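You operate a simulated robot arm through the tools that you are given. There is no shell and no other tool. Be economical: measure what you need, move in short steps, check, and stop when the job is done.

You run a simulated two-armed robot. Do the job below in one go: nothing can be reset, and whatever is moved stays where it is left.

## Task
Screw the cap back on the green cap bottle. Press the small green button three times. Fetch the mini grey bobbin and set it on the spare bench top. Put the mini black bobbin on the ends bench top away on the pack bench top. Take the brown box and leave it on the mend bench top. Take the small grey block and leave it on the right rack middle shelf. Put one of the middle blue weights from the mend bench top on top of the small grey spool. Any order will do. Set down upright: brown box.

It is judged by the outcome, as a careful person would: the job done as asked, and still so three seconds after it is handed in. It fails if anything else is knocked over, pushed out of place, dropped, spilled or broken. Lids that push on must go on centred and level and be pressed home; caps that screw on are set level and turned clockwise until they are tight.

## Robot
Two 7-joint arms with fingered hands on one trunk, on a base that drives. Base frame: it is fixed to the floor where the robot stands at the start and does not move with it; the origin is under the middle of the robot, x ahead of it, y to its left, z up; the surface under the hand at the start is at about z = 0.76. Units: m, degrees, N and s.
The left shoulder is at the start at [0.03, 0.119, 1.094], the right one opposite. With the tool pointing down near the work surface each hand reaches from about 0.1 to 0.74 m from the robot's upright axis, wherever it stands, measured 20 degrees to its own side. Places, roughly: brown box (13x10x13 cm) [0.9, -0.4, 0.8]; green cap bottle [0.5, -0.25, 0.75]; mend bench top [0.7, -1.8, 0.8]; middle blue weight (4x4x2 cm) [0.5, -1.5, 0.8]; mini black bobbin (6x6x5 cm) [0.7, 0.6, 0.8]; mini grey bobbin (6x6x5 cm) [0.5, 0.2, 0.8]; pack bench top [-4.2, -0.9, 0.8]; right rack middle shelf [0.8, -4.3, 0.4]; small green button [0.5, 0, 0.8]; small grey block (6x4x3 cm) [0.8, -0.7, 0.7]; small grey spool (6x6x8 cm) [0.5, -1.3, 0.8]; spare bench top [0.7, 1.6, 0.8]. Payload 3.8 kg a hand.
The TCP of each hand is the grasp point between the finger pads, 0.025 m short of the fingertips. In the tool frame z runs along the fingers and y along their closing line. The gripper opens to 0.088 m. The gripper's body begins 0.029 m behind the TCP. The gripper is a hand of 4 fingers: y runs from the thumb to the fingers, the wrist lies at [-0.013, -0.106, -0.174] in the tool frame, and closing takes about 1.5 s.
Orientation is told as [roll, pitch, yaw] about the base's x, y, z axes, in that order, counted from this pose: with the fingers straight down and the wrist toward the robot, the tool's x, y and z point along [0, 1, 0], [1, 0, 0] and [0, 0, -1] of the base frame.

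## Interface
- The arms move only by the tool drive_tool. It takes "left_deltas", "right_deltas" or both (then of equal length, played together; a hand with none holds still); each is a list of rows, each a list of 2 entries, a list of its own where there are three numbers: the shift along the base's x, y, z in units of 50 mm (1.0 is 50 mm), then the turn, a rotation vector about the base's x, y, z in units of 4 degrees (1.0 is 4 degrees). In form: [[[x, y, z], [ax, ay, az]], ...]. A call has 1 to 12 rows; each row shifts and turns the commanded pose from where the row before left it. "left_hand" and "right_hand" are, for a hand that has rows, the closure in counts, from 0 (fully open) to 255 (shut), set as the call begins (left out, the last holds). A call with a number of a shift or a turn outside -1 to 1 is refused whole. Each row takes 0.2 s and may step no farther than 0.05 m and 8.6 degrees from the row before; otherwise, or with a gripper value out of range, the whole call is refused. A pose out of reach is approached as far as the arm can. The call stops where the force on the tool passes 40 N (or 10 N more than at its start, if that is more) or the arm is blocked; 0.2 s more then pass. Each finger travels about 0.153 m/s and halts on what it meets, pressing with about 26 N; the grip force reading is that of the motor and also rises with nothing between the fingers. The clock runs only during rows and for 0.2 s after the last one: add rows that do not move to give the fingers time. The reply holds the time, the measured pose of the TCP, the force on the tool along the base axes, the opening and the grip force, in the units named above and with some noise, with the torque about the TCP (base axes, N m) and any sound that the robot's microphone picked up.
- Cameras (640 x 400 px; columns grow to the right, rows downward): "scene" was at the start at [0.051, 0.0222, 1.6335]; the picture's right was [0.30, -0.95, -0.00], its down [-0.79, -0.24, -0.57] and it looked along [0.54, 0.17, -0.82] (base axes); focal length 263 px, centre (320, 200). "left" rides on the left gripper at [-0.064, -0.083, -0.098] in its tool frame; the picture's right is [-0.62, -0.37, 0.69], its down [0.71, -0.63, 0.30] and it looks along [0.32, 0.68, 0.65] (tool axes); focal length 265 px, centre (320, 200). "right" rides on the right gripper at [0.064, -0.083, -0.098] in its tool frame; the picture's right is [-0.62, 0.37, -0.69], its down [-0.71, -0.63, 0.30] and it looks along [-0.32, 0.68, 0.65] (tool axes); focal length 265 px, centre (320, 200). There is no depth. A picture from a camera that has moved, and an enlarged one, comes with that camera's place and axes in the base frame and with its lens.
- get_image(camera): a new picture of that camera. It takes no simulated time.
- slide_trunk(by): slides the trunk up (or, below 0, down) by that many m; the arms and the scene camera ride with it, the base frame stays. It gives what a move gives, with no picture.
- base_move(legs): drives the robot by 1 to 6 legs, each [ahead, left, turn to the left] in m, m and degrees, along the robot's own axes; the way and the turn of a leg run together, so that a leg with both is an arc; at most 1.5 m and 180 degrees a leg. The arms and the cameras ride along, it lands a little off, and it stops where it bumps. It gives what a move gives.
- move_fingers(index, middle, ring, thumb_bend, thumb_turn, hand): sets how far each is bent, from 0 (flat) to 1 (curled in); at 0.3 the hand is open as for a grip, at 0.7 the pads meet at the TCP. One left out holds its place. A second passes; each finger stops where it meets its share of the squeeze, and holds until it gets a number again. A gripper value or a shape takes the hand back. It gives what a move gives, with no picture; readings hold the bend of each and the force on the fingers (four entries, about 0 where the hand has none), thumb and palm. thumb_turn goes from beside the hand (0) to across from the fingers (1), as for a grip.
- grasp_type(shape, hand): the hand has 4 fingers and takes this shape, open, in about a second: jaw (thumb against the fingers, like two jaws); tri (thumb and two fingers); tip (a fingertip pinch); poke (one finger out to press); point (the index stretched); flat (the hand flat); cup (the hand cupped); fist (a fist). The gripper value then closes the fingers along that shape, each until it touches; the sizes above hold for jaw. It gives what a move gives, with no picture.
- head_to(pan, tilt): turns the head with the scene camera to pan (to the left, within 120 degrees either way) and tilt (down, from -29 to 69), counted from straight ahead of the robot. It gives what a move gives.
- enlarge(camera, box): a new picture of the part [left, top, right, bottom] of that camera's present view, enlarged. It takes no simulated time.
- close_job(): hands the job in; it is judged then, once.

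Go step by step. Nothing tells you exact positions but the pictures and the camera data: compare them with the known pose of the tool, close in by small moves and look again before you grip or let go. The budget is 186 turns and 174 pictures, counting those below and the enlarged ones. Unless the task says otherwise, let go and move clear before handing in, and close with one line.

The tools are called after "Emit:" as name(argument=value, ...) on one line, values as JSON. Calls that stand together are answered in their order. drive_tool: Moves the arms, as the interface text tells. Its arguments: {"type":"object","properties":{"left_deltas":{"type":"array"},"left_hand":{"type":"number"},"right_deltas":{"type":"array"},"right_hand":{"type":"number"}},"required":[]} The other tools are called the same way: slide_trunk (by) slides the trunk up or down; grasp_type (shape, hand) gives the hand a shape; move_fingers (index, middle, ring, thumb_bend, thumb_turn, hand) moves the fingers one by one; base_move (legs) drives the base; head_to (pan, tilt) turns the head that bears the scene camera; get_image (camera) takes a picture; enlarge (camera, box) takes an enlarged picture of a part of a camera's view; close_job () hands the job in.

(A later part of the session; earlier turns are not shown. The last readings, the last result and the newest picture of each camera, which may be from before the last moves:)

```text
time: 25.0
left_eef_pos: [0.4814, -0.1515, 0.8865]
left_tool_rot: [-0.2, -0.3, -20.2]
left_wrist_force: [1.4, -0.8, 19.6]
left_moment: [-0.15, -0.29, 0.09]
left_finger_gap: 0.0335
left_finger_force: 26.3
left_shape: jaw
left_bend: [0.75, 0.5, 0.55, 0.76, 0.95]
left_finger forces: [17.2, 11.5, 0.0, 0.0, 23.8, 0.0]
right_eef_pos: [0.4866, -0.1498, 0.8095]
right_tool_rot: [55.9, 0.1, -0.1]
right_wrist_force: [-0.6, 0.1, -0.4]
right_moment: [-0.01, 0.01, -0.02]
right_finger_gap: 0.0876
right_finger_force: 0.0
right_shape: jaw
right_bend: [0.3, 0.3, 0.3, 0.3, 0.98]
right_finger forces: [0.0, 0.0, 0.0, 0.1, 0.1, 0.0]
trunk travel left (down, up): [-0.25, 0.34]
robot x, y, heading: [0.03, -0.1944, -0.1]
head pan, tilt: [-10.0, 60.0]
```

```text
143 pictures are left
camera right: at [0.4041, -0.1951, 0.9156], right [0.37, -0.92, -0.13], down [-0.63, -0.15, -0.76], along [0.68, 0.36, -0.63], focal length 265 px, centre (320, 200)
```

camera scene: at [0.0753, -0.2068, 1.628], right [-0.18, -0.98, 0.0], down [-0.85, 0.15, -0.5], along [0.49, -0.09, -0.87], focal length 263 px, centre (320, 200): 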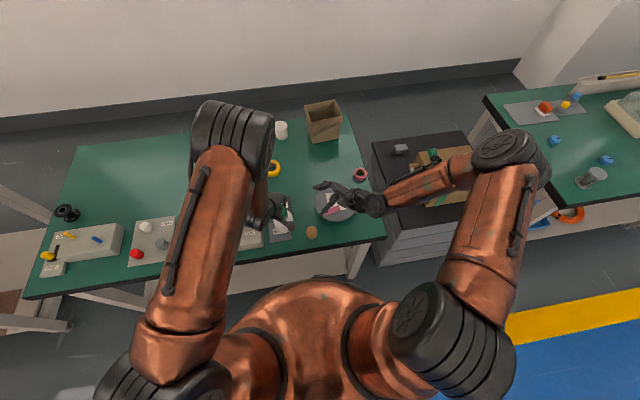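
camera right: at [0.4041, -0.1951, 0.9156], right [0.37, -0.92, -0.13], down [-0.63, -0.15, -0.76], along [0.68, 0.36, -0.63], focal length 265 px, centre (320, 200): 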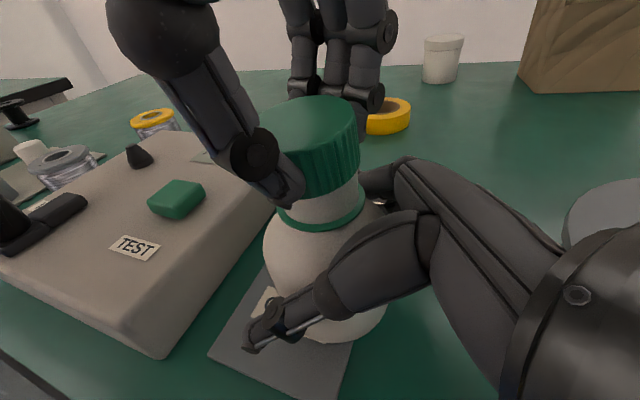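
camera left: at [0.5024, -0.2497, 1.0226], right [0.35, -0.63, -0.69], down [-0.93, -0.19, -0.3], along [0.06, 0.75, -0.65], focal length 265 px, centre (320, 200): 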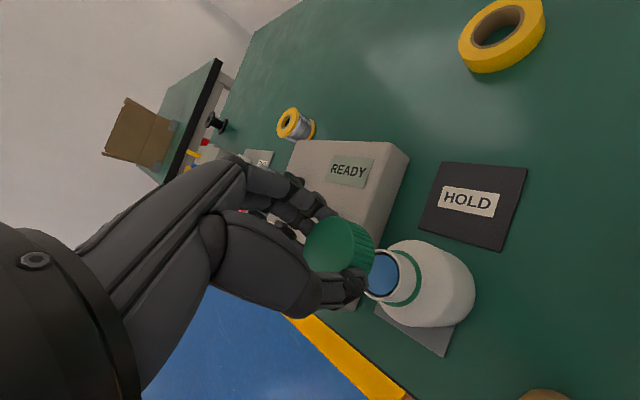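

The bottle is between thumb and fingers. Closing the right hand.

Emit:
drive_tool(right_deltas=[[[0, 0, 0], [0, 0, 0]], [[0, 0, 0], [0, 0, 0]], [[0, 0, 0], [0, 0, 0]], [[0, 0, 0], [0, 0, 0]], [[0, 0, 0], [0, 0, 0]], [[0, 0, 0], [0, 0, 0]], [[0, 0, 0], [0, 0, 0]]], right_hand=255)

Emit:
get_image(camera="right")

```text
time: 26.6
left_eef_pos: [0.4825, -0.1514, 0.8862]
left_tool_rot: [-0.4, -0.4, -20.2]
left_wrist_force: [0.5, -4.8, 20.8]
left_moment: [-0.2, -0.3, 0.11]
left_finger_gap: 0.0334
left_finger_force: 25.9
left_shape: jaw
left_bend: [0.75, 0.5, 0.55, 0.76, 0.95]
left_finger forces: [18.1, 10.8, 0.1, 0.0, 24.7, 0.0]
right_eef_pos: [0.4867, -0.1487, 0.8089]
right_tool_rot: [55.9, 0.0, 0.0]
right_wrist_force: [0.5, 8.3, -1.2]
right_moment: [0.08, -0.11, 0.01]
right_finger_gap: 0.0489
right_finger_force: 26.3
right_shape: jaw
right_bend: [0.75, 0.41, 0.36, 0.66, 1.0]
right_finger forces: [18.4, 9.1, 3.3, 0.0, 30.2, 0.1]
trunk travel left (down, up): [-0.25, 0.34]
robot x, y, heading: [0.0313, -0.1907, -0.1]
head pan, tilt: [-10.0, 60.0]
```

```text
142 pictures are left
camera right: at [0.4041, -0.1947, 0.9156], right [0.37, -0.92, -0.13], down [-0.63, -0.15, -0.76], along [0.68, 0.36, -0.64], focal length 265 px, centre (320, 200)
```

right: 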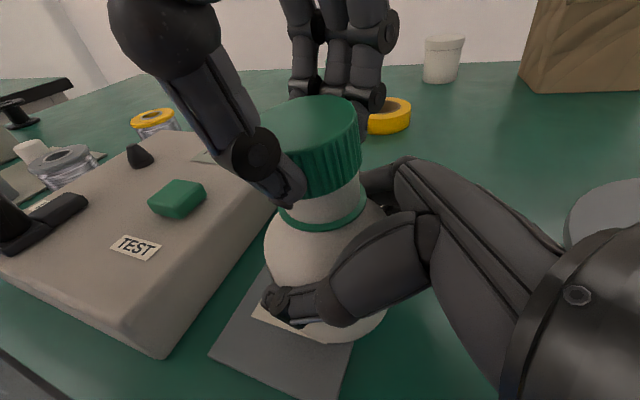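

The bottle is held. Now turning the cap clockwise.

Emit:
drive_tool(left_deltas=[[[0, 0, 0], [0, 0, -1]], [[0, 0, 0], [0, 0, -1]], [[0, 0, 0], [0, 0, -1]], [[0, 0, 0], [0, 0, -1]], [[0, 0, 0], [0, 0, -1]], [[0, 0, 0], [0, 0, -1]], [[0, 0, 0], [0, 0, -1]], [[0, 0, 0], [0, 0, -1]], [[0, 0, 0], [0, 0, -1]], [[0, 0, 0], [0, 0, -1]], [[0, 0, 0], [0, 0, -1]], [[0, 0, 0], [0, 0, -1]]])

Emit:
enlarge(camera="right", box=[160, 60, 440, 360])

```text
time: 29.2
left_eef_pos: [0.482, -0.1504, 0.8865]
left_tool_rot: [-0.3, -0.3, -68.3]
left_wrist_force: [1.0, 0.2, -0.1]
left_moment: [0.0, 0.01, 0.04]
left_finger_gap: 0.0325
left_finger_force: 26.6
left_shape: jaw
left_bend: [0.74, 0.49, 0.56, 0.76, 0.98]
left_finger forces: [13.6, 9.8, 2.0, 0.0, 23.8, 0.0]
right_eef_pos: [0.4872, -0.1501, 0.8079]
right_tool_rot: [56.0, 0.1, -0.1]
right_wrist_force: [-1.1, -0.4, 2.4]
right_moment: [0.01, -0.09, 0.02]
right_finger_gap: 0.0485
right_finger_force: 25.8
right_shape: jaw
right_bend: [0.75, 0.41, 0.36, 0.66, 0.99]
right_finger forces: [17.9, 7.6, 3.5, 0.0, 31.9, 0.0]
trunk travel left (down, up): [-0.25, 0.34]
robot x, y, heading: [0.0268, -0.1947, -0.3]
head pan, tilt: [-10.0, 60.0]
```

```text
1.33 times, centred on (300, 210) of right
camera zoom: at [0.405, -0.1952, 0.9153], right [0.37, -0.92, -0.13], down [-0.63, -0.15, -0.76], along [0.68, 0.36, -0.64], focal length 354 px, centre (347, 187)
```

zoom: 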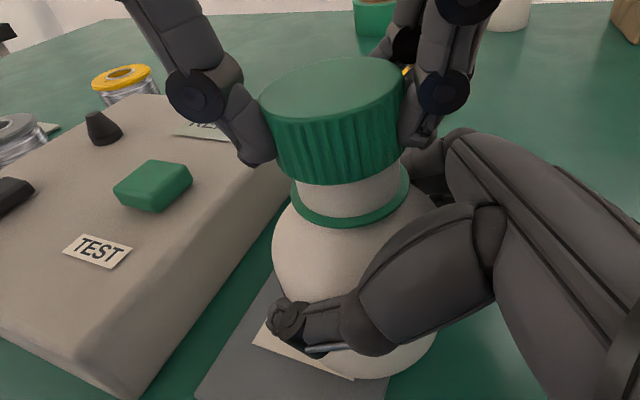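

Threads are biting and the bottle stays still. Continuing with slight downward pressure.

Emit:
drive_tool(left_deltas=[[[0, 0, -0.004], [0, 0, -1]], [[0, 0, -0.004], [0, 0, -1]], [[0, 0, -0.004], [0, 0, -1]], [[0, 0, -0.004], [0, 0, -1]], [[0, 0, -0.004], [0, 0, -1]], [[0, 0, -0.004], [0, 0, -1]], [[0, 0, -0.004], [0, 0, -1]], [[0, 0, -0.004], [0, 0, -1]], [[0, 0, -0.004], [0, 0, -1]], [[0, 0, -0.004], [0, 0, -1]], [[0, 0, -0.004], [0, 0, -1]], [[0, 0, -0.004], [0, 0, -1]]])

Emit:
enlarge(camera="right", box=[160, 60, 440, 360])

```text
time: 31.8
left_eef_pos: [0.4821, -0.1512, 0.8843]
left_tool_rot: [-0.2, -0.2, -116.3]
left_wrist_force: [3.7, 3.3, -1.0]
left_moment: [0.12, -0.09, 0.05]
left_finger_gap: 0.0317
left_finger_force: 26.7
left_shape: jaw
left_bend: [0.74, 0.5, 0.56, 0.75, 0.98]
left_finger forces: [12.5, 9.1, 1.6, 0.0, 25.7, 0.1]
right_eef_pos: [0.4869, -0.1502, 0.8089]
right_tool_rot: [56.0, 0.0, -0.1]
right_wrist_force: [-3.8, -2.7, 3.8]
right_moment: [0.05, -0.29, -0.05]
right_finger_gap: 0.0484
right_finger_force: 25.9
right_shape: jaw
right_bend: [0.75, 0.41, 0.36, 0.66, 0.99]
right_finger forces: [15.5, 7.4, 4.0, 0.1, 32.7, 0.0]
trunk travel left (down, up): [-0.25, 0.34]
robot x, y, heading: [0.0279, -0.1958, -0.2]
head pan, tilt: [-10.0, 60.0]
```

```text
1.33 times, centred on (300, 210) of right
camera zoom: at [0.4047, -0.1952, 0.9153], right [0.37, -0.92, -0.13], down [-0.63, -0.15, -0.76], along [0.68, 0.36, -0.64], focal length 354 px, centre (347, 187)
```

zoom: 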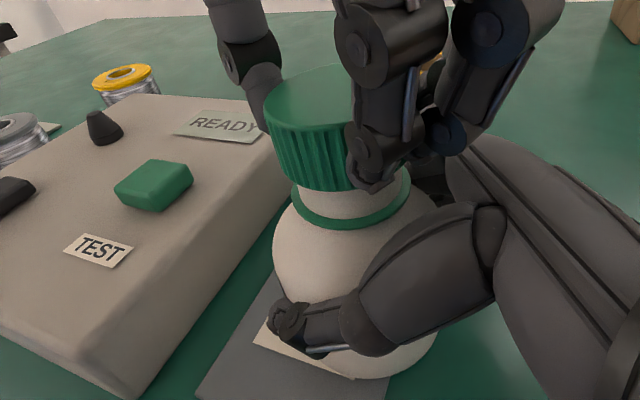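

The cap has gone down about 2 mm. I'll open slightly, lift, and swing the left hand back for another stroke.

Emit:
drive_tool(left_deltas=[[[0, 0, 0], [0, 0, 0]], [[0, 0, 0], [0, 0, 0]], [[0, 0, 0], [0, 0, 0]], [[0, 0, 0.3], [0, 0, 0]], [[0, 0, 0.6], [0, 0, 0]], [[0, 0, 0.6], [0, 0, 1]], [[0, 0, 0], [0, 0, 1]], [[0, 0, 0], [0, 0, 1]], [[0, 0, 0], [0, 0, 1]], [[0, 0, 0], [0, 0, 1]], [[0, 0, 0], [0, 0, 1]], [[0, 0, 0], [0, 0, 1]]], left_hand=110)

Emit:
get_image(camera="right")

Emit:
drive_tool(left_deltas=[[[0, 0, 0], [0, 0, 1]], [[0, 0, 0], [0, 0, 1]], [[0, 0, 0], [0, 0, 1]], [[0, 0, 0], [0, 0, 1]], [[0, 0, 0], [0, 0, 1]], [[0, 0, 0], [0, 0, 1]], [[0, 0, 0], [0, 0, 1]], [[0, 0, 0], [0, 0, 1]], [[0, 0, 0], [0, 0, 1]], [[0, 0, 0], [0, 0, 1]], [[0, 0, 0], [0, 0, 1]], [[0, 0, 0], [0, 0, 1]]])

Emit:
drive_tool(left_deltas=[[[0, 0, 0], [0, 0, 1]], [[0, 0, 0], [0, 0, 1]], [[0, 0, 0], [0, 0, 1]], [[0, 0, 0], [0, 0, 1]], [[0, 0, 0], [0, 0, 1]], [[0, 0, 0], [0, 0, 1]], [[0, 0, 0], [0, 0, 1]], [[0, 0, 0], [0, 0, 1]], [[0, 0, 0], [0, 0, 1]], [[0, 0, 0], [0, 0, 1]], [[0, 0, 0], [0, 0, 1]], [[0, 0, 0], [0, 0, 1]]])

Emit:
get_image(camera="right")

```text
time: 34.4
left_eef_pos: [0.4834, -0.1511, 0.9595]
left_tool_rot: [-0.3, -0.1, -88.2]
left_wrist_force: [0.1, -0.4, -0.3]
left_moment: [-0.02, -0.05, 0.04]
left_finger_gap: 0.0495
left_finger_force: 0.0
left_shape: jaw
left_bend: [0.74, 0.42, 0.38, 0.66, 1.0]
left_finger forces: [0.0, 0.0, 0.1, 0.0, 0.0, 0.0]
right_eef_pos: [0.4876, -0.1498, 0.8075]
right_tool_rot: [56.0, 0.1, -0.1]
right_wrist_force: [-0.5, -0.1, 3.1]
right_moment: [0.04, -0.09, 0.02]
right_finger_gap: 0.0482
right_finger_force: 25.9
right_shape: jaw
right_bend: [0.75, 0.41, 0.36, 0.66, 0.99]
right_finger forces: [17.7, 7.7, 3.6, 0.0, 30.3, 0.1]
trunk travel left (down, up): [-0.25, 0.34]
robot x, y, heading: [0.0245, -0.193, -0.1]
head pan, tilt: [-10.0, 60.0]
```

```text
139 pictures are left
camera right: at [0.4049, -0.1951, 0.9153], right [0.37, -0.92, -0.13], down [-0.63, -0.15, -0.76], along [0.68, 0.36, -0.64], focal length 265 px, centre (320, 200)
```

right: 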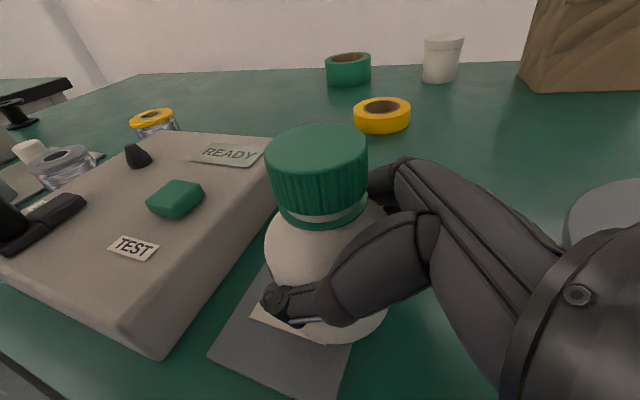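

```text
time: 37.0
left_eef_pos: [0.483, -0.1507, 0.9586]
left_tool_rot: [-0.2, -0.3, -40.2]
left_wrist_force: [-0.2, 0.6, 0.7]
left_moment: [0.0, 0.0, 0.03]
left_finger_gap: 0.0499
left_finger_force: 0.0
left_shape: jaw
left_bend: [0.74, 0.42, 0.38, 0.66, 1.0]
left_finger forces: [0.0, 0.0, 0.0, 0.0, 0.1, 0.0]
right_eef_pos: [0.488, -0.1497, 0.8073]
right_tool_rot: [55.9, 0.0, -0.1]
right_wrist_force: [1.0, -0.2, 2.2]
right_moment: [0.04, -0.1, 0.03]
right_finger_gap: 0.048
right_finger_force: 26.1
right_shape: jaw
right_bend: [0.75, 0.41, 0.36, 0.66, 0.99]
right_finger forces: [17.6, 7.7, 3.6, 0.0, 30.1, 0.0]
trunk travel left (down, up): [-0.25, 0.34]
robot x, y, heading: [0.0272, -0.1963, -0.2]
head pan, tilt: [-10.0, 60.0]
```

```text
time: 39.6
left_eef_pos: [0.4813, -0.1517, 0.9588]
left_tool_rot: [-0.2, -0.1, 7.9]
left_wrist_force: [-0.1, 0.9, 0.3]
left_moment: [0.0, 0.05, -0.02]
left_finger_gap: 0.0494
left_finger_force: 0.1
left_shape: jaw
left_bend: [0.74, 0.42, 0.38, 0.66, 1.0]
left_finger forces: [0.0, 0.0, 0.0, 0.0, 0.1, 0.1]
right_eef_pos: [0.4874, -0.1501, 0.8079]
right_tool_rot: [56.1, 0.1, -0.1]
right_wrist_force: [0.2, -0.3, 2.4]
right_moment: [0.02, -0.08, 0.04]
right_finger_gap: 0.0481
right_finger_force: 25.9
right_shape: jaw
right_bend: [0.75, 0.42, 0.36, 0.66, 0.99]
right_finger forces: [17.4, 7.8, 3.5, 0.1, 29.9, 0.0]
trunk travel left (down, up): [-0.25, 0.34]
robot x, y, heading: [0.027, -0.1987, -0.0]
head pan, tilt: [-10.0, 60.0]
```

```text
138 pictures are left
camera right: at [0.4049, -0.1953, 0.9153], right [0.37, -0.92, -0.13], down [-0.63, -0.15, -0.76], along [0.68, 0.36, -0.64], focal length 265 px, centre (320, 200)
```

right: 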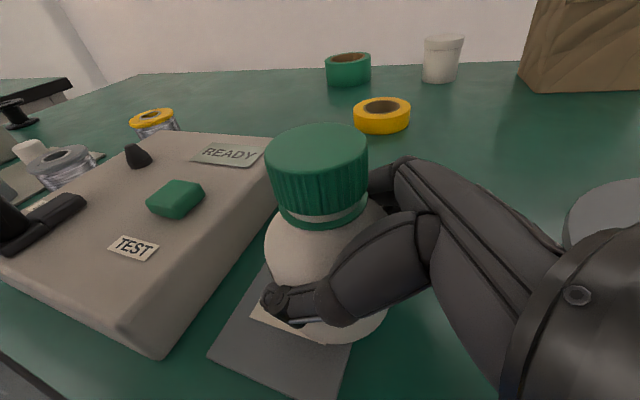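

Cap sits level and lower. I'll open, come down over it, grip and turn on.

Emit:
drive_tool(left_deltas=[[[0, 0, 0], [0, 0, 0]], [[0, 0, 0], [0, 0, 0]], [[0, 0, 0], [0, 0, 0]], [[0, 0, -0.5], [0, 0, 0]], [[0, 0, -0.5], [0, 0, 0]], [[0, 0, -0.5], [0, 0, 0]], [[0, 0, 0], [0, 0, 0]]], left_hand=0)

Emit:
get_image(camera="right")

```text
time: 41.2
left_eef_pos: [0.4827, -0.1506, 0.8841]
left_tool_rot: [-0.3, -0.2, 7.8]
left_wrist_force: [-0.4, 0.1, -0.3]
left_moment: [0.02, 0.02, -0.04]
left_finger_gap: 0.0881
left_finger_force: 0.1
left_shape: jaw
left_bend: [0.3, 0.3, 0.3, 0.3, 0.98]
left_finger forces: [0.0, 0.0, 0.0, 0.1, 0.0, 0.0]
right_eef_pos: [0.4871, -0.1497, 0.8087]
right_tool_rot: [56.1, 0.1, -0.1]
right_wrist_force: [-0.9, -0.2, 3.4]
right_moment: [0.05, -0.09, -0.04]
right_finger_gap: 0.0479
right_finger_force: 25.8
right_shape: jaw
right_bend: [0.75, 0.42, 0.36, 0.66, 0.99]
right_finger forces: [17.4, 7.9, 3.4, 0.0, 29.8, 0.1]
trunk travel left (down, up): [-0.25, 0.34]
robot x, y, heading: [0.0285, -0.1929, -0.3]
head pan, tilt: [-10.0, 60.0]
```

```text
137 pictures are left
camera right: at [0.4049, -0.1952, 0.9153], right [0.37, -0.92, -0.13], down [-0.63, -0.15, -0.76], along [0.68, 0.36, -0.64], focal length 265 px, centre (320, 200)
```

right: 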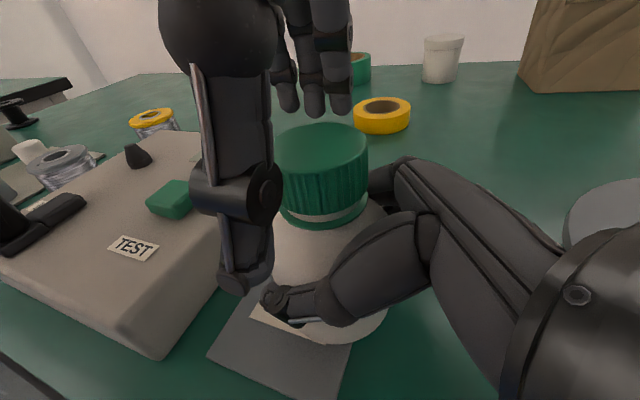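

Positioned around the cap; gripping and turning.

Emit:
drive_tool(left_deltas=[[[0, 0, 0], [0, 0, 0]], [[0, 0, 0], [0, 0, 0]], [[0, 0, 0], [0, 0, 0]], [[0, 0, 0], [0, 0, 0]], [[0, 0, 0], [0, 0, 0]], [[0, 0, 0], [0, 0, 0]], [[0, 0, 0], [0, 0, -1]], [[0, 0, 0], [0, 0, -1]], [[0, 0, 0], [0, 0, -1]], [[0, 0, 0], [0, 0, -1]], [[0, 0, 0], [0, 0, -1]], [[0, 0, 0], [0, 0, -1]]], left_hand=255)

Emit:
drive_tool(left_deltas=[[[0, 0, -0.003], [0, 0, -1]], [[0, 0, -0.003], [0, 0, -1]], [[0, 0, -0.003], [0, 0, -1]], [[0, 0, -0.003], [0, 0, -1]], [[0, 0, -0.003], [0, 0, -1]], [[0, 0, -0.003], [0, 0, -1]], [[0, 0, -0.003], [0, 0, -1]], [[0, 0, -0.003], [0, 0, -1]], [[0, 0, -0.003], [0, 0, -1]], [[0, 0, -0.003], [0, 0, -1]], [[0, 0, -0.003], [0, 0, -1]], [[0, 0, -0.003], [0, 0, -1]]])

Emit:
enlarge(camera="right", box=[160, 60, 440, 360])

```text
time: 43.8
left_eef_pos: [0.4831, -0.1507, 0.8839]
left_tool_rot: [-0.3, -0.1, -16.2]
left_wrist_force: [0.6, 4.8, -4.6]
left_moment: [0.13, 0.03, 0.08]
left_finger_gap: 0.0322
left_finger_force: 26.1
left_shape: jaw
left_bend: [0.74, 0.48, 0.5, 0.75, 1.0]
left_finger forces: [14.3, 9.2, 0.0, 0.0, 23.1, 0.0]
right_eef_pos: [0.4869, -0.1497, 0.8088]
right_tool_rot: [55.9, 0.0, 0.0]
right_wrist_force: [-0.9, -6.9, 7.6]
right_moment: [0.15, -0.17, -0.06]
right_finger_gap: 0.0474
right_finger_force: 25.9
right_shape: jaw
right_bend: [0.75, 0.42, 0.36, 0.67, 0.99]
right_finger forces: [16.6, 7.5, 3.6, 0.1, 30.3, 0.0]
trunk travel left (down, up): [-0.25, 0.34]
robot x, y, heading: [0.0322, -0.1919, -0.2]
head pan, tilt: [-10.0, 60.0]
```

```text
time: 46.4
left_eef_pos: [0.4833, -0.1515, 0.8828]
left_tool_rot: [-0.3, -0.3, -64.3]
left_wrist_force: [8.4, 7.9, -0.2]
left_moment: [0.1, -0.15, 0.07]
left_finger_gap: 0.0318
left_finger_force: 26.6
left_shape: jaw
left_bend: [0.74, 0.47, 0.5, 0.75, 1.0]
left_finger forces: [13.4, 10.3, 0.0, 0.1, 26.5, 0.0]
right_eef_pos: [0.4873, -0.1493, 0.8077]
right_tool_rot: [56.0, 0.2, -0.1]
right_wrist_force: [-7.8, -9.2, 10.7]
right_moment: [0.15, -0.31, -0.07]
right_finger_gap: 0.0476
right_finger_force: 25.8
right_shape: jaw
right_bend: [0.75, 0.42, 0.36, 0.67, 0.99]
right_finger forces: [14.0, 7.0, 3.6, 0.0, 34.9, 0.0]
trunk travel left (down, up): [-0.25, 0.34]
robot x, y, heading: [0.0257, -0.1959, -0.0]
head pan, tilt: [-10.0, 60.0]
```

```text
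1.33 times, centred on (300, 210) of right
camera zoom: at [0.4047, -0.1948, 0.9153], right [0.37, -0.92, -0.13], down [-0.63, -0.15, -0.76], along [0.68, 0.36, -0.64], focal length 354 px, centre (347, 187)
```

zoom: 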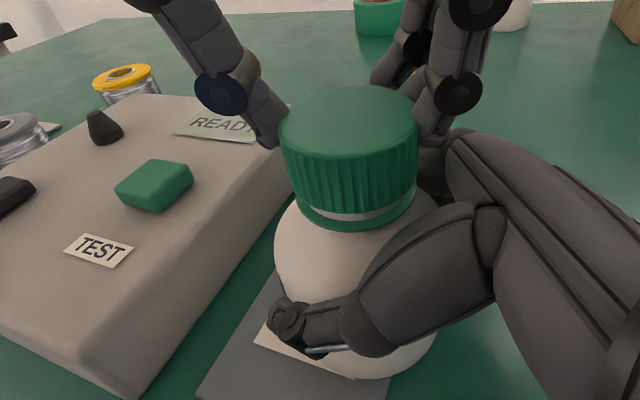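

The cap is close to the ring now. One more stroke.

Emit:
drive_tool(left_deltas=[[[0, 0, -0.005], [0, 0, -1]], [[0, 0, -0.005], [0, 0, -1]], [[0, 0, -0.005], [0, 0, -1]], [[0, 0, -0.005], [0, 0, -1]], [[0, 0, -0.005], [0, 0, -1]], [[0, 0, -0.005], [0, 0, -1]], [[0, 0, -0.005], [0, 0, -1]], [[0, 0, -0.005], [0, 0, -1]], [[0, 0, -0.005], [0, 0, -1]], [[0, 0, -0.005], [0, 0, -1]], [[0, 0, -0.005], [0, 0, -1]], [[0, 0, -0.005], [0, 0, -1]]])

Emit:
enlarge(camera="right", box=[160, 60, 440, 360])

```text
time: 49.0
left_eef_pos: [0.4817, -0.1514, 0.8813]
left_tool_rot: [-0.2, -0.2, -112.2]
left_wrist_force: [14.0, 2.2, 1.0]
left_moment: [0.04, -0.24, 0.07]
left_finger_gap: 0.0309
left_finger_force: 25.9
left_shape: jaw
left_bend: [0.74, 0.48, 0.5, 0.74, 1.0]
left_finger forces: [11.6, 8.5, 0.1, 0.0, 28.6, 0.0]
right_eef_pos: [0.4864, -0.15, 0.8095]
right_tool_rot: [56.0, 0.1, 0.1]
right_wrist_force: [-13.9, 0.1, 7.6]
right_moment: [0.11, -0.6, -0.18]
right_finger_gap: 0.0472
right_finger_force: 26.1
right_shape: jaw
right_bend: [0.75, 0.42, 0.36, 0.67, 1.0]
right_finger forces: [13.3, 6.9, 3.5, 0.0, 39.7, 0.0]
trunk travel left (down, up): [-0.25, 0.34]
robot x, y, heading: [0.0289, -0.1976, 0.0]
head pan, tilt: [-10.0, 60.0]
```

```text
1.33 times, centred on (300, 210) of right
camera zoom: at [0.4043, -0.1946, 0.9153], right [0.37, -0.92, -0.13], down [-0.63, -0.15, -0.76], along [0.68, 0.36, -0.64], focal length 354 px, centre (347, 187)
```

zoom: 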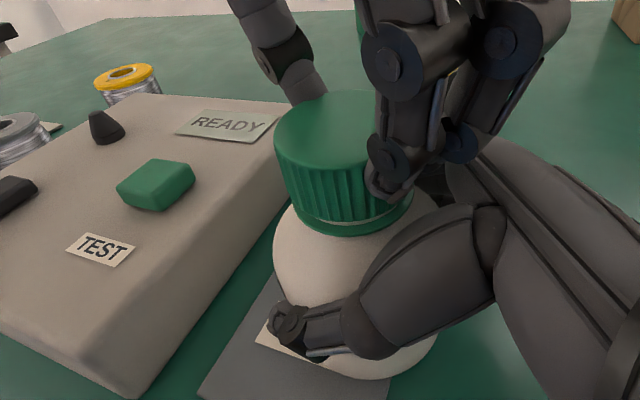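

Torque is still low and the cap is about 2 mm above the ring. Regripping for another stroke, re-centring the hand.

Emit:
drive_tool(left_deltas=[[[0, 0, 0], [0, 0, 0]], [[0, 0, 0], [0, 0, 0]], [[0, 0, 0], [0, 0, 0]], [[0, 0, 0.3], [0, 0, 0]], [[0, 0, 0.6], [0, 0, 0]], [[0, 0, 0.6], [0, 0, 1]], [[0, 0, 0], [0, 0, 1]], [[0, 0, 0], [0, 0, 1]], [[0, 0, 0], [0, 0, 1]], [[0, 0, 0], [0, 0, 1]], [[0, 0, 0], [0, 0, 1]], [[0, 0, 0], [0, 0, 1]]], left_hand=110)

Emit:
drive_tool(left_deltas=[[[0, 0, 0], [0, 0, 1]], [[0, 0, 0], [0, 0, 1]], [[0, 0, 0], [0, 0, 1]], [[0, 0, 0], [0, 0, 1]], [[0, 0, 0], [0, 0, 1]], [[0, 0, 0], [0, 0, 1]], [[0, 0, 0], [0, 0, 1]], [[0, 0, 0], [0, 0, 1]], [[0, 0, 0], [0, 0, 1]], [[0, 0, 0], [0, 0, 1]], [[0, 0, 0], [0, 0, 1]], [[0, 0, 0], [0, 0, 1]]])

Emit:
drive_tool(left_deltas=[[[0, 0, 0], [0, 0, 1]], [[0, 0, 0], [0, 0, 1]], [[0, 0, 0], [0, 0, 1]], [[0, 0, 0], [0, 0, 1]], [[0, 0, 0], [0, 0, 1]], [[0, 0, 0], [0, 0, 1]], [[0, 0, 0], [0, 0, 1]], [[0, 0, 0], [0, 0, 1]], [[0, 0, 0], [0, 0, 1]], [[0, 0, 0], [0, 0, 1]], [[0, 0, 0], [0, 0, 1]], [[0, 0, 0], [0, 0, 1]]], left_hand=0)

Emit:
enlarge(camera="right", box=[160, 60, 440, 360])

Emit:
get_image(camera="left")

```text
time: 51.6
left_eef_pos: [0.4837, -0.1506, 0.9555]
left_tool_rot: [-0.3, -0.2, -84.0]
left_wrist_force: [0.1, 0.8, 0.0]
left_moment: [0.02, 0.01, 0.0]
left_finger_gap: 0.0493
left_finger_force: 0.1
left_shape: jaw
left_bend: [0.74, 0.42, 0.38, 0.66, 1.0]
left_finger forces: [0.0, 0.1, 0.0, 0.1, 0.0, 0.0]
right_eef_pos: [0.4872, -0.1492, 0.8076]
right_tool_rot: [56.0, 0.1, -0.1]
right_wrist_force: [-0.3, -1.0, -0.4]
right_moment: [-0.01, 0.02, 0.03]
right_finger_gap: 0.047
right_finger_force: 26.3
right_shape: jaw
right_bend: [0.75, 0.42, 0.36, 0.67, 0.99]
right_finger forces: [18.2, 7.1, 3.5, 0.0, 30.2, 0.0]
trunk travel left (down, up): [-0.25, 0.34]
robot x, y, heading: [0.0283, -0.1934, -0.2]
head pan, tilt: [-10.0, 60.0]
```

```text
time: 54.2
left_eef_pos: [0.4831, -0.1488, 0.956]
left_tool_rot: [-0.4, -0.2, -36.1]
left_wrist_force: [0.7, -0.8, -1.2]
left_moment: [0.0, 0.0, -0.01]
left_finger_gap: 0.0495
left_finger_force: 0.0
left_shape: jaw
left_bend: [0.74, 0.42, 0.38, 0.66, 1.0]
left_finger forces: [0.0, 0.0, 0.0, 0.1, 0.0, 0.0]
right_eef_pos: [0.4866, -0.1485, 0.808]
right_tool_rot: [56.0, 0.1, -0.1]
right_wrist_force: [0.0, 0.5, 1.0]
right_moment: [0.01, -0.01, 0.03]
right_finger_gap: 0.0469
right_finger_force: 26.0
right_shape: jaw
right_bend: [0.75, 0.42, 0.36, 0.68, 0.99]
right_finger forces: [18.3, 7.2, 3.6, 0.0, 30.0, 0.0]
trunk travel left (down, up): [-0.25, 0.34]
robot x, y, heading: [0.0269, -0.1962, -0.1]
head pan, tilt: [-10.0, 60.0]
```

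```text
time: 56.8
left_eef_pos: [0.4823, -0.1511, 0.9564]
left_tool_rot: [-0.3, -0.2, 11.8]
left_wrist_force: [0.8, -0.6, -0.1]
left_moment: [-0.02, -0.02, 0.0]
left_finger_gap: 0.0879
left_finger_force: 0.0
left_shape: jaw
left_bend: [0.3, 0.3, 0.3, 0.3, 0.98]
left_finger forces: [0.1, 0.0, 0.0, 0.0, 0.0, 0.1]
right_eef_pos: [0.4877, -0.1502, 0.8089]
right_tool_rot: [56.0, 0.0, -0.2]
right_wrist_force: [0.5, 1.0, -0.2]
right_moment: [0.0, -0.04, 0.02]
right_finger_gap: 0.0469
right_finger_force: 25.4
right_shape: jaw
right_bend: [0.75, 0.42, 0.36, 0.68, 0.99]
right_finger forces: [18.3, 7.2, 3.8, 0.1, 29.8, 0.0]
trunk travel left (down, up): [-0.25, 0.34]
robot x, y, heading: [0.0272, -0.1962, -0.2]
head pan, tilt: [-10.0, 60.0]
```

```text
1.33 times, centred on (300, 210) of right
camera zoom: at [0.405, -0.1952, 0.9152], right [0.37, -0.92, -0.13], down [-0.63, -0.15, -0.76], along [0.68, 0.36, -0.64], focal length 354 px, centre (347, 187)
```

zoom: 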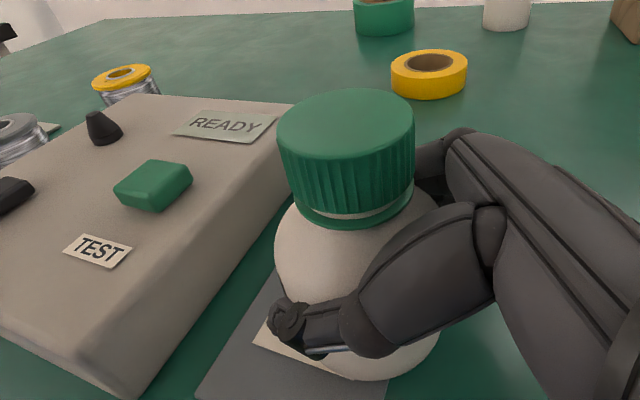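

```text
133 pictures are left
camera left: at [0.4147, -0.2316, 1.0532], right [-0.23, -0.69, -0.69], down [-0.76, 0.57, -0.31], along [0.61, 0.46, -0.65], focal length 265 px, centre (320, 200)
```

left: 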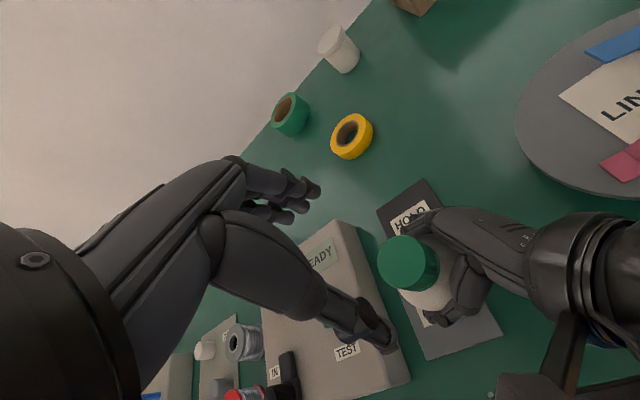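

The cap's centre seems about 1 cm off the hand's axis. I'll take an enlarged view to measure it before gripping again.

Emit:
enlarge(camera="left", box=[350, 200, 510, 300])

Emit:
enlarge(camera="scene", box=[240, 180, 340, 250])

```text
4.00 times, centred on (430, 250) of left
camera zoom: at [0.4147, -0.2316, 1.0532], right [-0.23, -0.69, -0.69], down [-0.76, 0.57, -0.31], along [0.61, 0.46, -0.65], focal length 1062 px, centre (-120, 0)
```

zoom: 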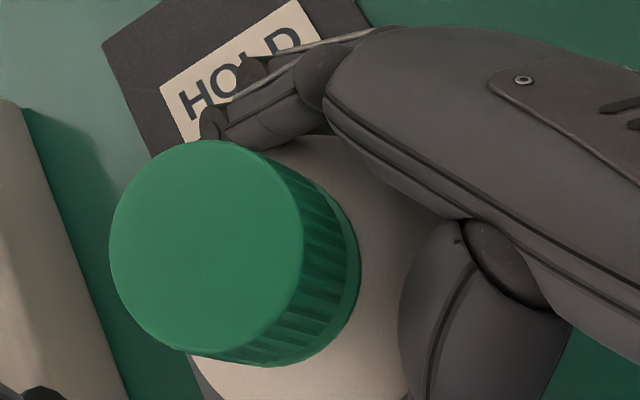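

```text
5.71 times, centred on (290, 215) of scene
camera zoom: at [0.077, -0.2063, 1.6279], right [-0.18, -0.98, 0.0], down [-0.85, 0.15, -0.5], along [0.49, -0.09, -0.87], focal length 1504 px, centre (491, 114)
```

zoom: 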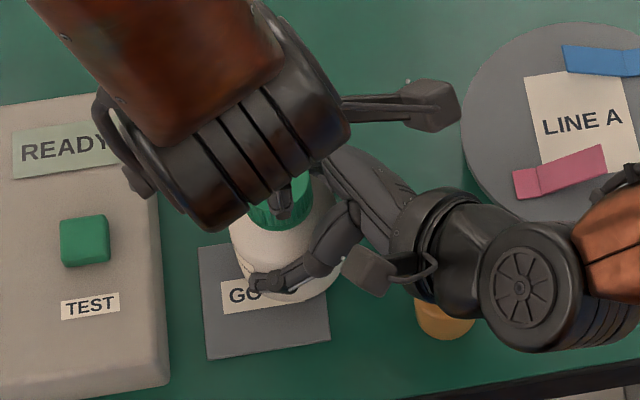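

I'll shift 7 mm toward -y, go down, grip and turn.

Emit:
drive_tool(left_deltas=[[[0, -0.14, 0], [0, 0, 0]], [[0, 0, -0.5], [0, 0, 0]], [[0, 0, -0.5], [0, 0, 0]], [[0, 0, -0.5], [0, 0, 0]], [[0, 0, 0], [0, 0, 0]]], left_hand=0)

Emit:
drive_tool(left_deltas=[[[0, 0, 0], [0, 0, 0]], [[0, 0, 0], [0, 0, 0]], [[0, 0, 0], [0, 0, 0]], [[0, 0, 0], [0, 0, 0]], [[0, 0, 0], [0, 0, 0]], [[0, 0, 0], [0, 0, 0]], [[0, 0, 0], [0, 0, -1]], [[0, 0, 0], [0, 0, -1]], [[0, 0, 0], [0, 0, -1]], [[0, 0, 0], [0, 0, -1]], [[0, 0, 0], [0, 0, -1]], [[0, 0, 0], [0, 0, -1]]], left_hand=255)

Emit:
enlarge(camera="right", box=[160, 60, 440, 360])

```text
time: 58.0
left_eef_pos: [0.4822, -0.1591, 0.8811]
left_tool_rot: [-0.3, -0.1, 11.8]
left_wrist_force: [0.3, 0.1, 0.3]
left_moment: [0.01, 0.02, -0.03]
left_finger_gap: 0.0883
left_finger_force: 0.1
left_shape: jaw
left_bend: [0.3, 0.3, 0.3, 0.3, 0.98]
left_finger forces: [0.0, 0.1, 0.0, 0.0, 0.1, 0.0]
right_eef_pos: [0.4875, -0.1496, 0.8095]
right_tool_rot: [56.0, 0.1, -0.2]
right_wrist_force: [-0.8, 0.4, 0.4]
right_moment: [0.0, -0.05, 0.04]
right_finger_gap: 0.0466
right_finger_force: 25.9
right_shape: jaw
right_bend: [0.75, 0.42, 0.36, 0.68, 0.99]
right_finger forces: [18.4, 7.3, 3.7, 0.0, 29.9, 0.0]
trunk travel left (down, up): [-0.25, 0.34]
robot x, y, heading: [0.0302, -0.1928, -0.1]
head pan, tilt: [-10.0, 60.0]
```

```text
time: 60.6
left_eef_pos: [0.4823, -0.1573, 0.8805]
left_tool_rot: [-0.3, -0.2, -12.3]
left_wrist_force: [-3.8, 1.4, 1.8]
left_moment: [-0.02, 0.12, 0.07]
left_finger_gap: 0.0325
left_finger_force: 25.6
left_shape: jaw
left_bend: [0.74, 0.45, 0.5, 0.75, 1.0]
left_finger forces: [12.4, 7.7, 1.5, 0.0, 23.5, 0.1]
right_eef_pos: [0.488, -0.1503, 0.8081]
right_tool_rot: [56.0, 0.1, 0.0]
right_wrist_force: [2.9, -2.0, 0.5]
right_moment: [-0.01, 0.08, -0.02]
right_finger_gap: 0.0463
right_finger_force: 26.6
right_shape: jaw
right_bend: [0.75, 0.42, 0.36, 0.68, 0.99]
right_finger forces: [19.4, 7.4, 3.9, 0.0, 28.6, 0.1]
trunk travel left (down, up): [-0.25, 0.34]
robot x, y, heading: [0.0309, -0.1965, -0.2]
head pan, tilt: [-10.0, 60.0]
```

```text
1.33 times, centred on (300, 210) of right
camera zoom: at [0.4052, -0.1954, 0.9153], right [0.37, -0.92, -0.13], down [-0.63, -0.15, -0.76], along [0.68, 0.36, -0.64], focal length 354 px, centre (347, 187)
```

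zoom: 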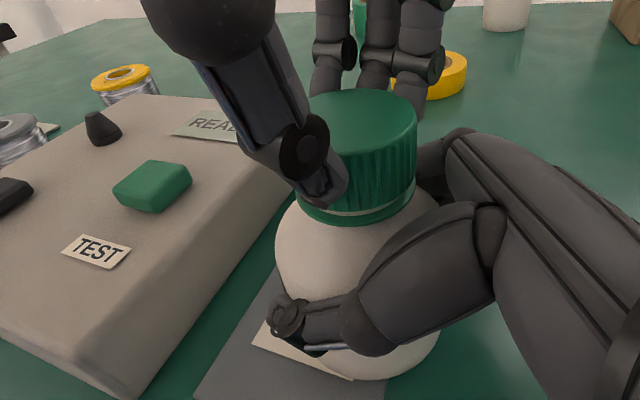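

Better centred. Continuing the stroke while watching for torque.

Emit:
drive_tool(left_deltas=[[[0, 0, -0.003], [0, 0, -1]], [[0, 0, -0.003], [0, 0, -1]], [[0, 0, -0.003], [0, 0, -1]], [[0, 0, -0.003], [0, 0, -1]], [[0, 0, -0.003], [0, 0, -1]], [[0, 0, -0.003], [0, 0, -1]], [[0, 0, -0.003], [0, 0, -1]], [[0, 0, -0.003], [0, 0, -1]], [[0, 0, -0.003], [0, 0, -1]], [[0, 0, -0.003], [0, 0, -1]], [[0, 0, -0.003], [0, 0, -1]], [[0, 0, -0.003], [0, 0, -1]]])

Emit:
drive_tool(left_deltas=[[[0, 0, -0.003], [0, 0, -1]], [[0, 0, -0.003], [0, 0, -1]], [[0, 0, -0.003], [0, 0, -1]], [[0, 0, -0.003], [0, 0, -1]], [[0, 0, -0.003], [0, 0, -1]], [[0, 0, -0.003], [0, 0, -1]], [[0, 0, -0.003], [0, 0, -1]], [[0, 0, -0.003], [0, 0, -1]], [[0, 0, -0.003], [0, 0, -1]], [[0, 0, -0.003], [0, 0, -1]], [[0, 0, -0.003], [0, 0, -1]], [[0, 0, -0.003], [0, 0, -1]]])

Emit:
enlarge(camera="right", box=[160, 60, 440, 360])

```text
time: 63.2
left_eef_pos: [0.4825, -0.1578, 0.8798]
left_tool_rot: [-0.3, -0.2, -60.2]
left_wrist_force: [-5.9, 12.9, 6.5]
left_moment: [0.37, 0.21, 0.09]
left_finger_gap: 0.0312
left_finger_force: 26.0
left_shape: jaw
left_bend: [0.74, 0.47, 0.51, 0.75, 1.0]
left_finger forces: [10.6, 6.6, 0.5, 0.1, 28.5, 0.0]
right_eef_pos: [0.4873, -0.1499, 0.8082]
right_tool_rot: [56.0, -0.1, 0.0]
right_wrist_force: [4.2, -15.0, 7.7]
right_moment: [0.09, -0.06, -0.05]
right_finger_gap: 0.0463
right_finger_force: 25.9
right_shape: jaw
right_bend: [0.75, 0.42, 0.36, 0.69, 0.99]
right_finger forces: [19.0, 7.3, 4.0, 0.0, 28.5, 0.0]
trunk travel left (down, up): [-0.25, 0.34]
robot x, y, heading: [0.0271, -0.1944, 0.0]
head pan, tilt: [-10.0, 60.0]
```

```text
time: 65.8
left_eef_pos: [0.4817, -0.1578, 0.8792]
left_tool_rot: [-0.1, -0.2, -108.2]
left_wrist_force: [7.0, 16.1, 10.5]
left_moment: [0.61, -0.13, 0.07]
left_finger_gap: 0.031
left_finger_force: 26.0
left_shape: jaw
left_bend: [0.75, 0.49, 0.51, 0.75, 0.97]
left_finger forces: [8.9, 4.6, 0.0, 0.0, 30.2, 0.1]
right_eef_pos: [0.4858, -0.1492, 0.8082]
right_tool_rot: [55.9, 0.1, -0.1]
right_wrist_force: [-3.2, -17.8, 10.2]
right_moment: [0.11, -0.22, 0.01]
right_finger_gap: 0.0464
right_finger_force: 26.1
right_shape: jaw
right_bend: [0.75, 0.42, 0.36, 0.69, 1.0]
right_finger forces: [16.0, 6.7, 3.8, 0.0, 33.1, 0.0]
trunk travel left (down, up): [-0.25, 0.34]
robot x, y, heading: [0.0319, -0.195, -0.2]
head pan, tilt: [-10.0, 60.0]
```

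```text
1.33 times, centred on (300, 210) of right
camera zoom: at [0.4042, -0.1954, 0.9156], right [0.37, -0.92, -0.13], down [-0.63, -0.15, -0.76], along [0.68, 0.36, -0.64], focal length 354 px, centre (347, 187)
```

zoom: 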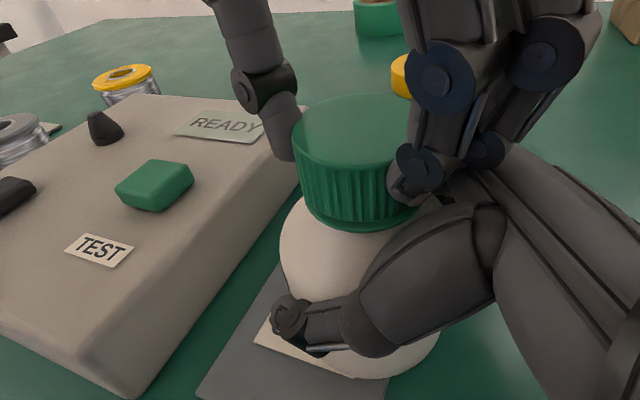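

From the side forces the cap's true centre works out at (0.4885, -0.153). Regripping there for the next stroke.

Emit:
drive_tool(left_deltas=[[[0, 0, 0], [0, 0, 0]], [[0, 0, 0], [0, 0, 0]], [[0, 0, 0], [0, 0, 0]], [[0.06, 0.05, 0.3], [0, 0, 0]], [[0.07, 0.05, 0.6], [0, 0, 0]], [[0, 0, 0.6], [0, 0, 1]], [[0, 0, 0], [0, 0, 1]], [[0, 0, 0], [0, 0, 1]], [[0, 0, 0], [0, 0, 1]], [[0, 0, 0], [0, 0, 1]], [[0, 0, 0], [0, 0, 1]], [[0, 0, 0], [0, 0, 1]]], left_hand=110)

Emit:
drive_tool(left_deltas=[[[0, 0, 0], [0, 0, 1]], [[0, 0, 0], [0, 0, 1]], [[0, 0, 0], [0, 0, 1]], [[0, 0, 0], [0, 0, 1]], [[0, 0, 0], [0, 0, 1]], [[0, 0, 0], [0, 0, 1]], [[0, 0, 0], [0, 0, 1]], [[0, 0, 0], [0, 0, 1]], [[0, 0, 0], [0, 0, 1]], [[0, 0, 0], [0, 0, 1]], [[0, 0, 0], [0, 0, 1]], [[0, 0, 0], [0, 0, 1]]])

Emit:
drive_tool(left_deltas=[[[0, 0, 0], [0, 0, 1]], [[0, 0, 0], [0, 0, 1]], [[0, 0, 0], [0, 0, 1]], [[0, 0, 0], [0, 0, 1]], [[0, 0, 0], [0, 0, 1]], [[0, 0, 0], [0, 0, 1]], [[0, 0, 0], [0, 0, 1]], [[0, 0, 0], [0, 0, 1]], [[0, 0, 0], [0, 0, 1]], [[0, 0, 0], [0, 0, 1]], [[0, 0, 0], [0, 0, 1]], [[0, 0, 0], [0, 0, 1]]], left_hand=0)

Emit:
enlarge(camera="right", box=[160, 60, 440, 360])

```text
time: 68.4
left_eef_pos: [0.4888, -0.153, 0.954]
left_tool_rot: [-0.2, -0.2, -80.2]
left_wrist_force: [-1.3, 0.0, 0.6]
left_moment: [0.02, 0.03, -0.03]
left_finger_gap: 0.0501
left_finger_force: 0.0
left_shape: jaw
left_bend: [0.74, 0.42, 0.38, 0.66, 1.0]
left_finger forces: [0.0, 0.0, 0.0, 0.1, 0.0, 0.0]
right_eef_pos: [0.4879, -0.149, 0.8086]
right_tool_rot: [56.1, 0.0, -0.1]
right_wrist_force: [0.4, -0.4, -0.8]
right_moment: [-0.02, -0.03, 0.0]
right_finger_gap: 0.0464
right_finger_force: 26.6
right_shape: jaw
right_bend: [0.75, 0.42, 0.36, 0.69, 0.99]
right_finger forces: [19.6, 7.4, 3.5, 0.1, 30.5, 0.0]
trunk travel left (down, up): [-0.25, 0.34]
robot x, y, heading: [0.0265, -0.1945, -0.3]
head pan, tilt: [-10.0, 60.0]
```

```text
time: 71.0
left_eef_pos: [0.4898, -0.1529, 0.9523]
left_tool_rot: [-0.3, -0.2, -32.1]
left_wrist_force: [-0.8, -0.3, -0.1]
left_moment: [0.0, -0.01, 0.03]
left_finger_gap: 0.0505
left_finger_force: 0.0
left_shape: jaw
left_bend: [0.74, 0.42, 0.38, 0.66, 1.0]
left_finger forces: [0.1, 0.0, 0.0, 0.0, 0.0, 0.0]
right_eef_pos: [0.4874, -0.1506, 0.8072]
right_tool_rot: [56.0, 0.1, -0.1]
right_wrist_force: [0.0, -0.2, 0.7]
right_moment: [-0.02, 0.0, -0.01]
right_finger_gap: 0.0462
right_finger_force: 25.8
right_shape: jaw
right_bend: [0.75, 0.42, 0.36, 0.69, 0.99]
right_finger forces: [19.4, 7.4, 3.5, 0.0, 30.5, 0.1]
trunk travel left (down, up): [-0.25, 0.34]
robot x, y, heading: [0.0298, -0.1929, 0.0]
head pan, tilt: [-10.0, 60.0]
```

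```text
time: 73.6
left_eef_pos: [0.4898, -0.1526, 0.9523]
left_tool_rot: [-0.4, -0.3, 15.9]
left_wrist_force: [1.2, 0.3, 0.2]
left_moment: [-0.01, 0.0, -0.01]
left_finger_gap: 0.088
left_finger_force: 0.1
left_shape: jaw
left_bend: [0.3, 0.3, 0.3, 0.3, 0.98]
left_finger forces: [0.0, 0.0, 0.0, 0.0, 0.0, 0.0]
right_eef_pos: [0.4885, -0.1495, 0.8067]
right_tool_rot: [56.0, 0.0, -0.2]
right_wrist_force: [-0.1, -0.3, -0.6]
right_moment: [-0.02, 0.01, -0.02]
right_finger_gap: 0.0463
right_finger_force: 26.4
right_shape: jaw
right_bend: [0.75, 0.42, 0.36, 0.69, 0.99]
right_finger forces: [19.6, 7.4, 3.5, 0.0, 30.5, 0.0]
trunk travel left (down, up): [-0.25, 0.34]
robot x, y, heading: [0.0275, -0.1938, -0.0]
head pan, tilt: [-10.0, 60.0]
```

```text
1.33 times, centred on (300, 210) of right
camera zoom: at [0.405, -0.1953, 0.9152], right [0.37, -0.92, -0.13], down [-0.63, -0.15, -0.76], along [0.68, 0.36, -0.64], focal length 354 px, centre (347, 187)
```

zoom: 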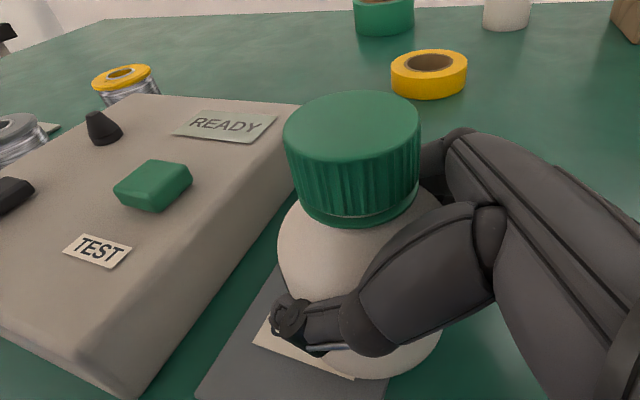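

Emit:
drive_tool(left_deltas=[[[0, 0, -0.5], [0, 0, 0]], [[0, 0, -0.5], [0, 0, 0]], [[0, 0, -0.46], [0, 0, 0]], [[0, 0, 0], [0, 0, 0]]], left_hand=0)

Emit:
drive_tool(left_deltas=[[[0, 0, 0], [0, 0, 0]], [[0, 0, 0], [0, 0, 0]], [[0, 0, 0], [0, 0, 0]], [[0, 0, 0], [0, 0, 0]], [[0, 0, 0], [0, 0, 0]], [[0, 0, 0], [0, 0, 0]], [[0, 0, 0], [0, 0, -1]], [[0, 0, 0], [0, 0, -1]], [[0, 0, 0], [0, 0, -1]], [[0, 0, 0], [0, 0, -1]], [[0, 0, 0], [0, 0, -1]], [[0, 0, 0], [0, 0, -1]]], left_hand=255)

Emit:
drive_tool(left_deltas=[[[0, 0, -0.003], [0, 0, -1]], [[0, 0, -0.003], [0, 0, -1]], [[0, 0, -0.003], [0, 0, -1]], [[0, 0, -0.003], [0, 0, -1]], [[0, 0, -0.003], [0, 0, -1]], [[0, 0, -0.003], [0, 0, -1]], [[0, 0, -0.003], [0, 0, -1]], [[0, 0, -0.003], [0, 0, -1]], [[0, 0, -0.003], [0, 0, -1]], [[0, 0, -0.003], [0, 0, -1]], [[0, 0, -0.003], [0, 0, -1]], [[0, 0, -0.003], [0, 0, -1]]])

Emit:
enlarge(camera="right", box=[160, 60, 440, 360])

```text
time: 74.6
left_eef_pos: [0.4877, -0.1539, 0.8803]
left_tool_rot: [-0.3, -0.2, 15.8]
left_wrist_force: [-0.3, -0.2, -0.5]
left_moment: [0.02, 0.02, 0.02]
left_finger_gap: 0.0877
left_finger_force: 0.1
left_shape: jaw
left_bend: [0.3, 0.3, 0.3, 0.3, 0.98]
left_finger forces: [0.0, 0.0, 0.1, 0.0, 0.0, 0.1]
right_eef_pos: [0.4884, -0.1495, 0.808]
right_tool_rot: [56.0, 0.0, -0.2]
right_wrist_force: [1.1, 0.7, -0.7]
right_moment: [0.02, -0.07, 0.03]
right_finger_gap: 0.0463
right_finger_force: 26.2
right_shape: jaw
right_bend: [0.75, 0.42, 0.36, 0.69, 0.99]
right_finger forces: [19.4, 7.3, 3.3, 0.0, 30.5, 0.1]
trunk travel left (down, up): [-0.25, 0.34]
robot x, y, heading: [0.0307, -0.1971, 0.0]
head pan, tilt: [-10.0, 60.0]
```

```text
time: 77.2
left_eef_pos: [0.4888, -0.1525, 0.8803]
left_tool_rot: [-0.4, -0.2, -8.3]
left_wrist_force: [-1.7, 0.2, -0.6]
left_moment: [-0.02, 0.08, 0.03]
left_finger_gap: 0.0314
left_finger_force: 26.5
left_shape: jaw
left_bend: [0.74, 0.55, 0.59, 0.73, 1.0]
left_finger forces: [14.3, 7.2, 0.0, 0.0, 22.8, 0.0]
right_eef_pos: [0.4873, -0.1498, 0.8079]
right_tool_rot: [56.0, 0.1, 0.0]
right_wrist_force: [1.6, -0.8, 1.4]
right_moment: [0.02, 0.05, -0.01]
right_finger_gap: 0.0464
right_finger_force: 25.8
right_shape: jaw
right_bend: [0.75, 0.42, 0.36, 0.69, 0.99]
right_finger forces: [20.6, 7.0, 3.4, 0.1, 29.3, 0.1]
trunk travel left (down, up): [-0.25, 0.34]
robot x, y, heading: [0.0287, -0.195, -0.0]
head pan, tilt: [-10.0, 60.0]
```

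```text
time: 79.8
left_eef_pos: [0.49, -0.1532, 0.8792]
left_tool_rot: [-0.2, -0.3, -56.3]
left_wrist_force: [12.3, 5.4, 0.6]
left_moment: [0.07, -0.36, 0.5]
left_finger_gap: 0.0301
left_finger_force: 26.0
left_shape: jaw
left_bend: [0.74, 0.56, 0.59, 0.75, 0.93]
left_finger forces: [21.7, 13.2, 0.0, 0.1, 24.3, 0.0]
right_eef_pos: [0.4862, -0.1489, 0.8078]
right_tool_rot: [56.0, 0.3, 0.0]
right_wrist_force: [-9.7, -8.5, 6.7]
right_moment: [0.0, -0.51, -0.51]
right_finger_gap: 0.046
right_finger_force: 25.8
right_shape: jaw
right_bend: [0.75, 0.42, 0.36, 0.69, 0.99]
right_finger forces: [14.9, 6.2, 4.1, 0.0, 39.2, 0.1]
trunk travel left (down, up): [-0.25, 0.34]
robot x, y, heading: [0.0286, -0.1954, -0.4]
head pan, tilt: [-10.0, 60.0]
```

```text
1.33 times, centred on (300, 210) of right
camera zoom: at [0.4045, -0.1949, 0.9151], right [0.37, -0.92, -0.13], down [-0.63, -0.15, -0.76], along [0.68, 0.36, -0.64], focal length 354 px, centre (347, 187)
```

zoom: 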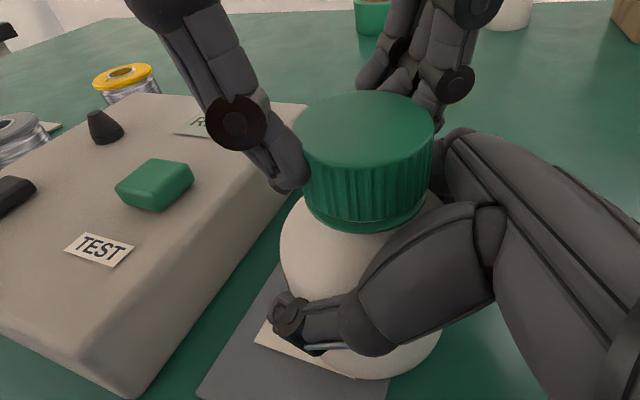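

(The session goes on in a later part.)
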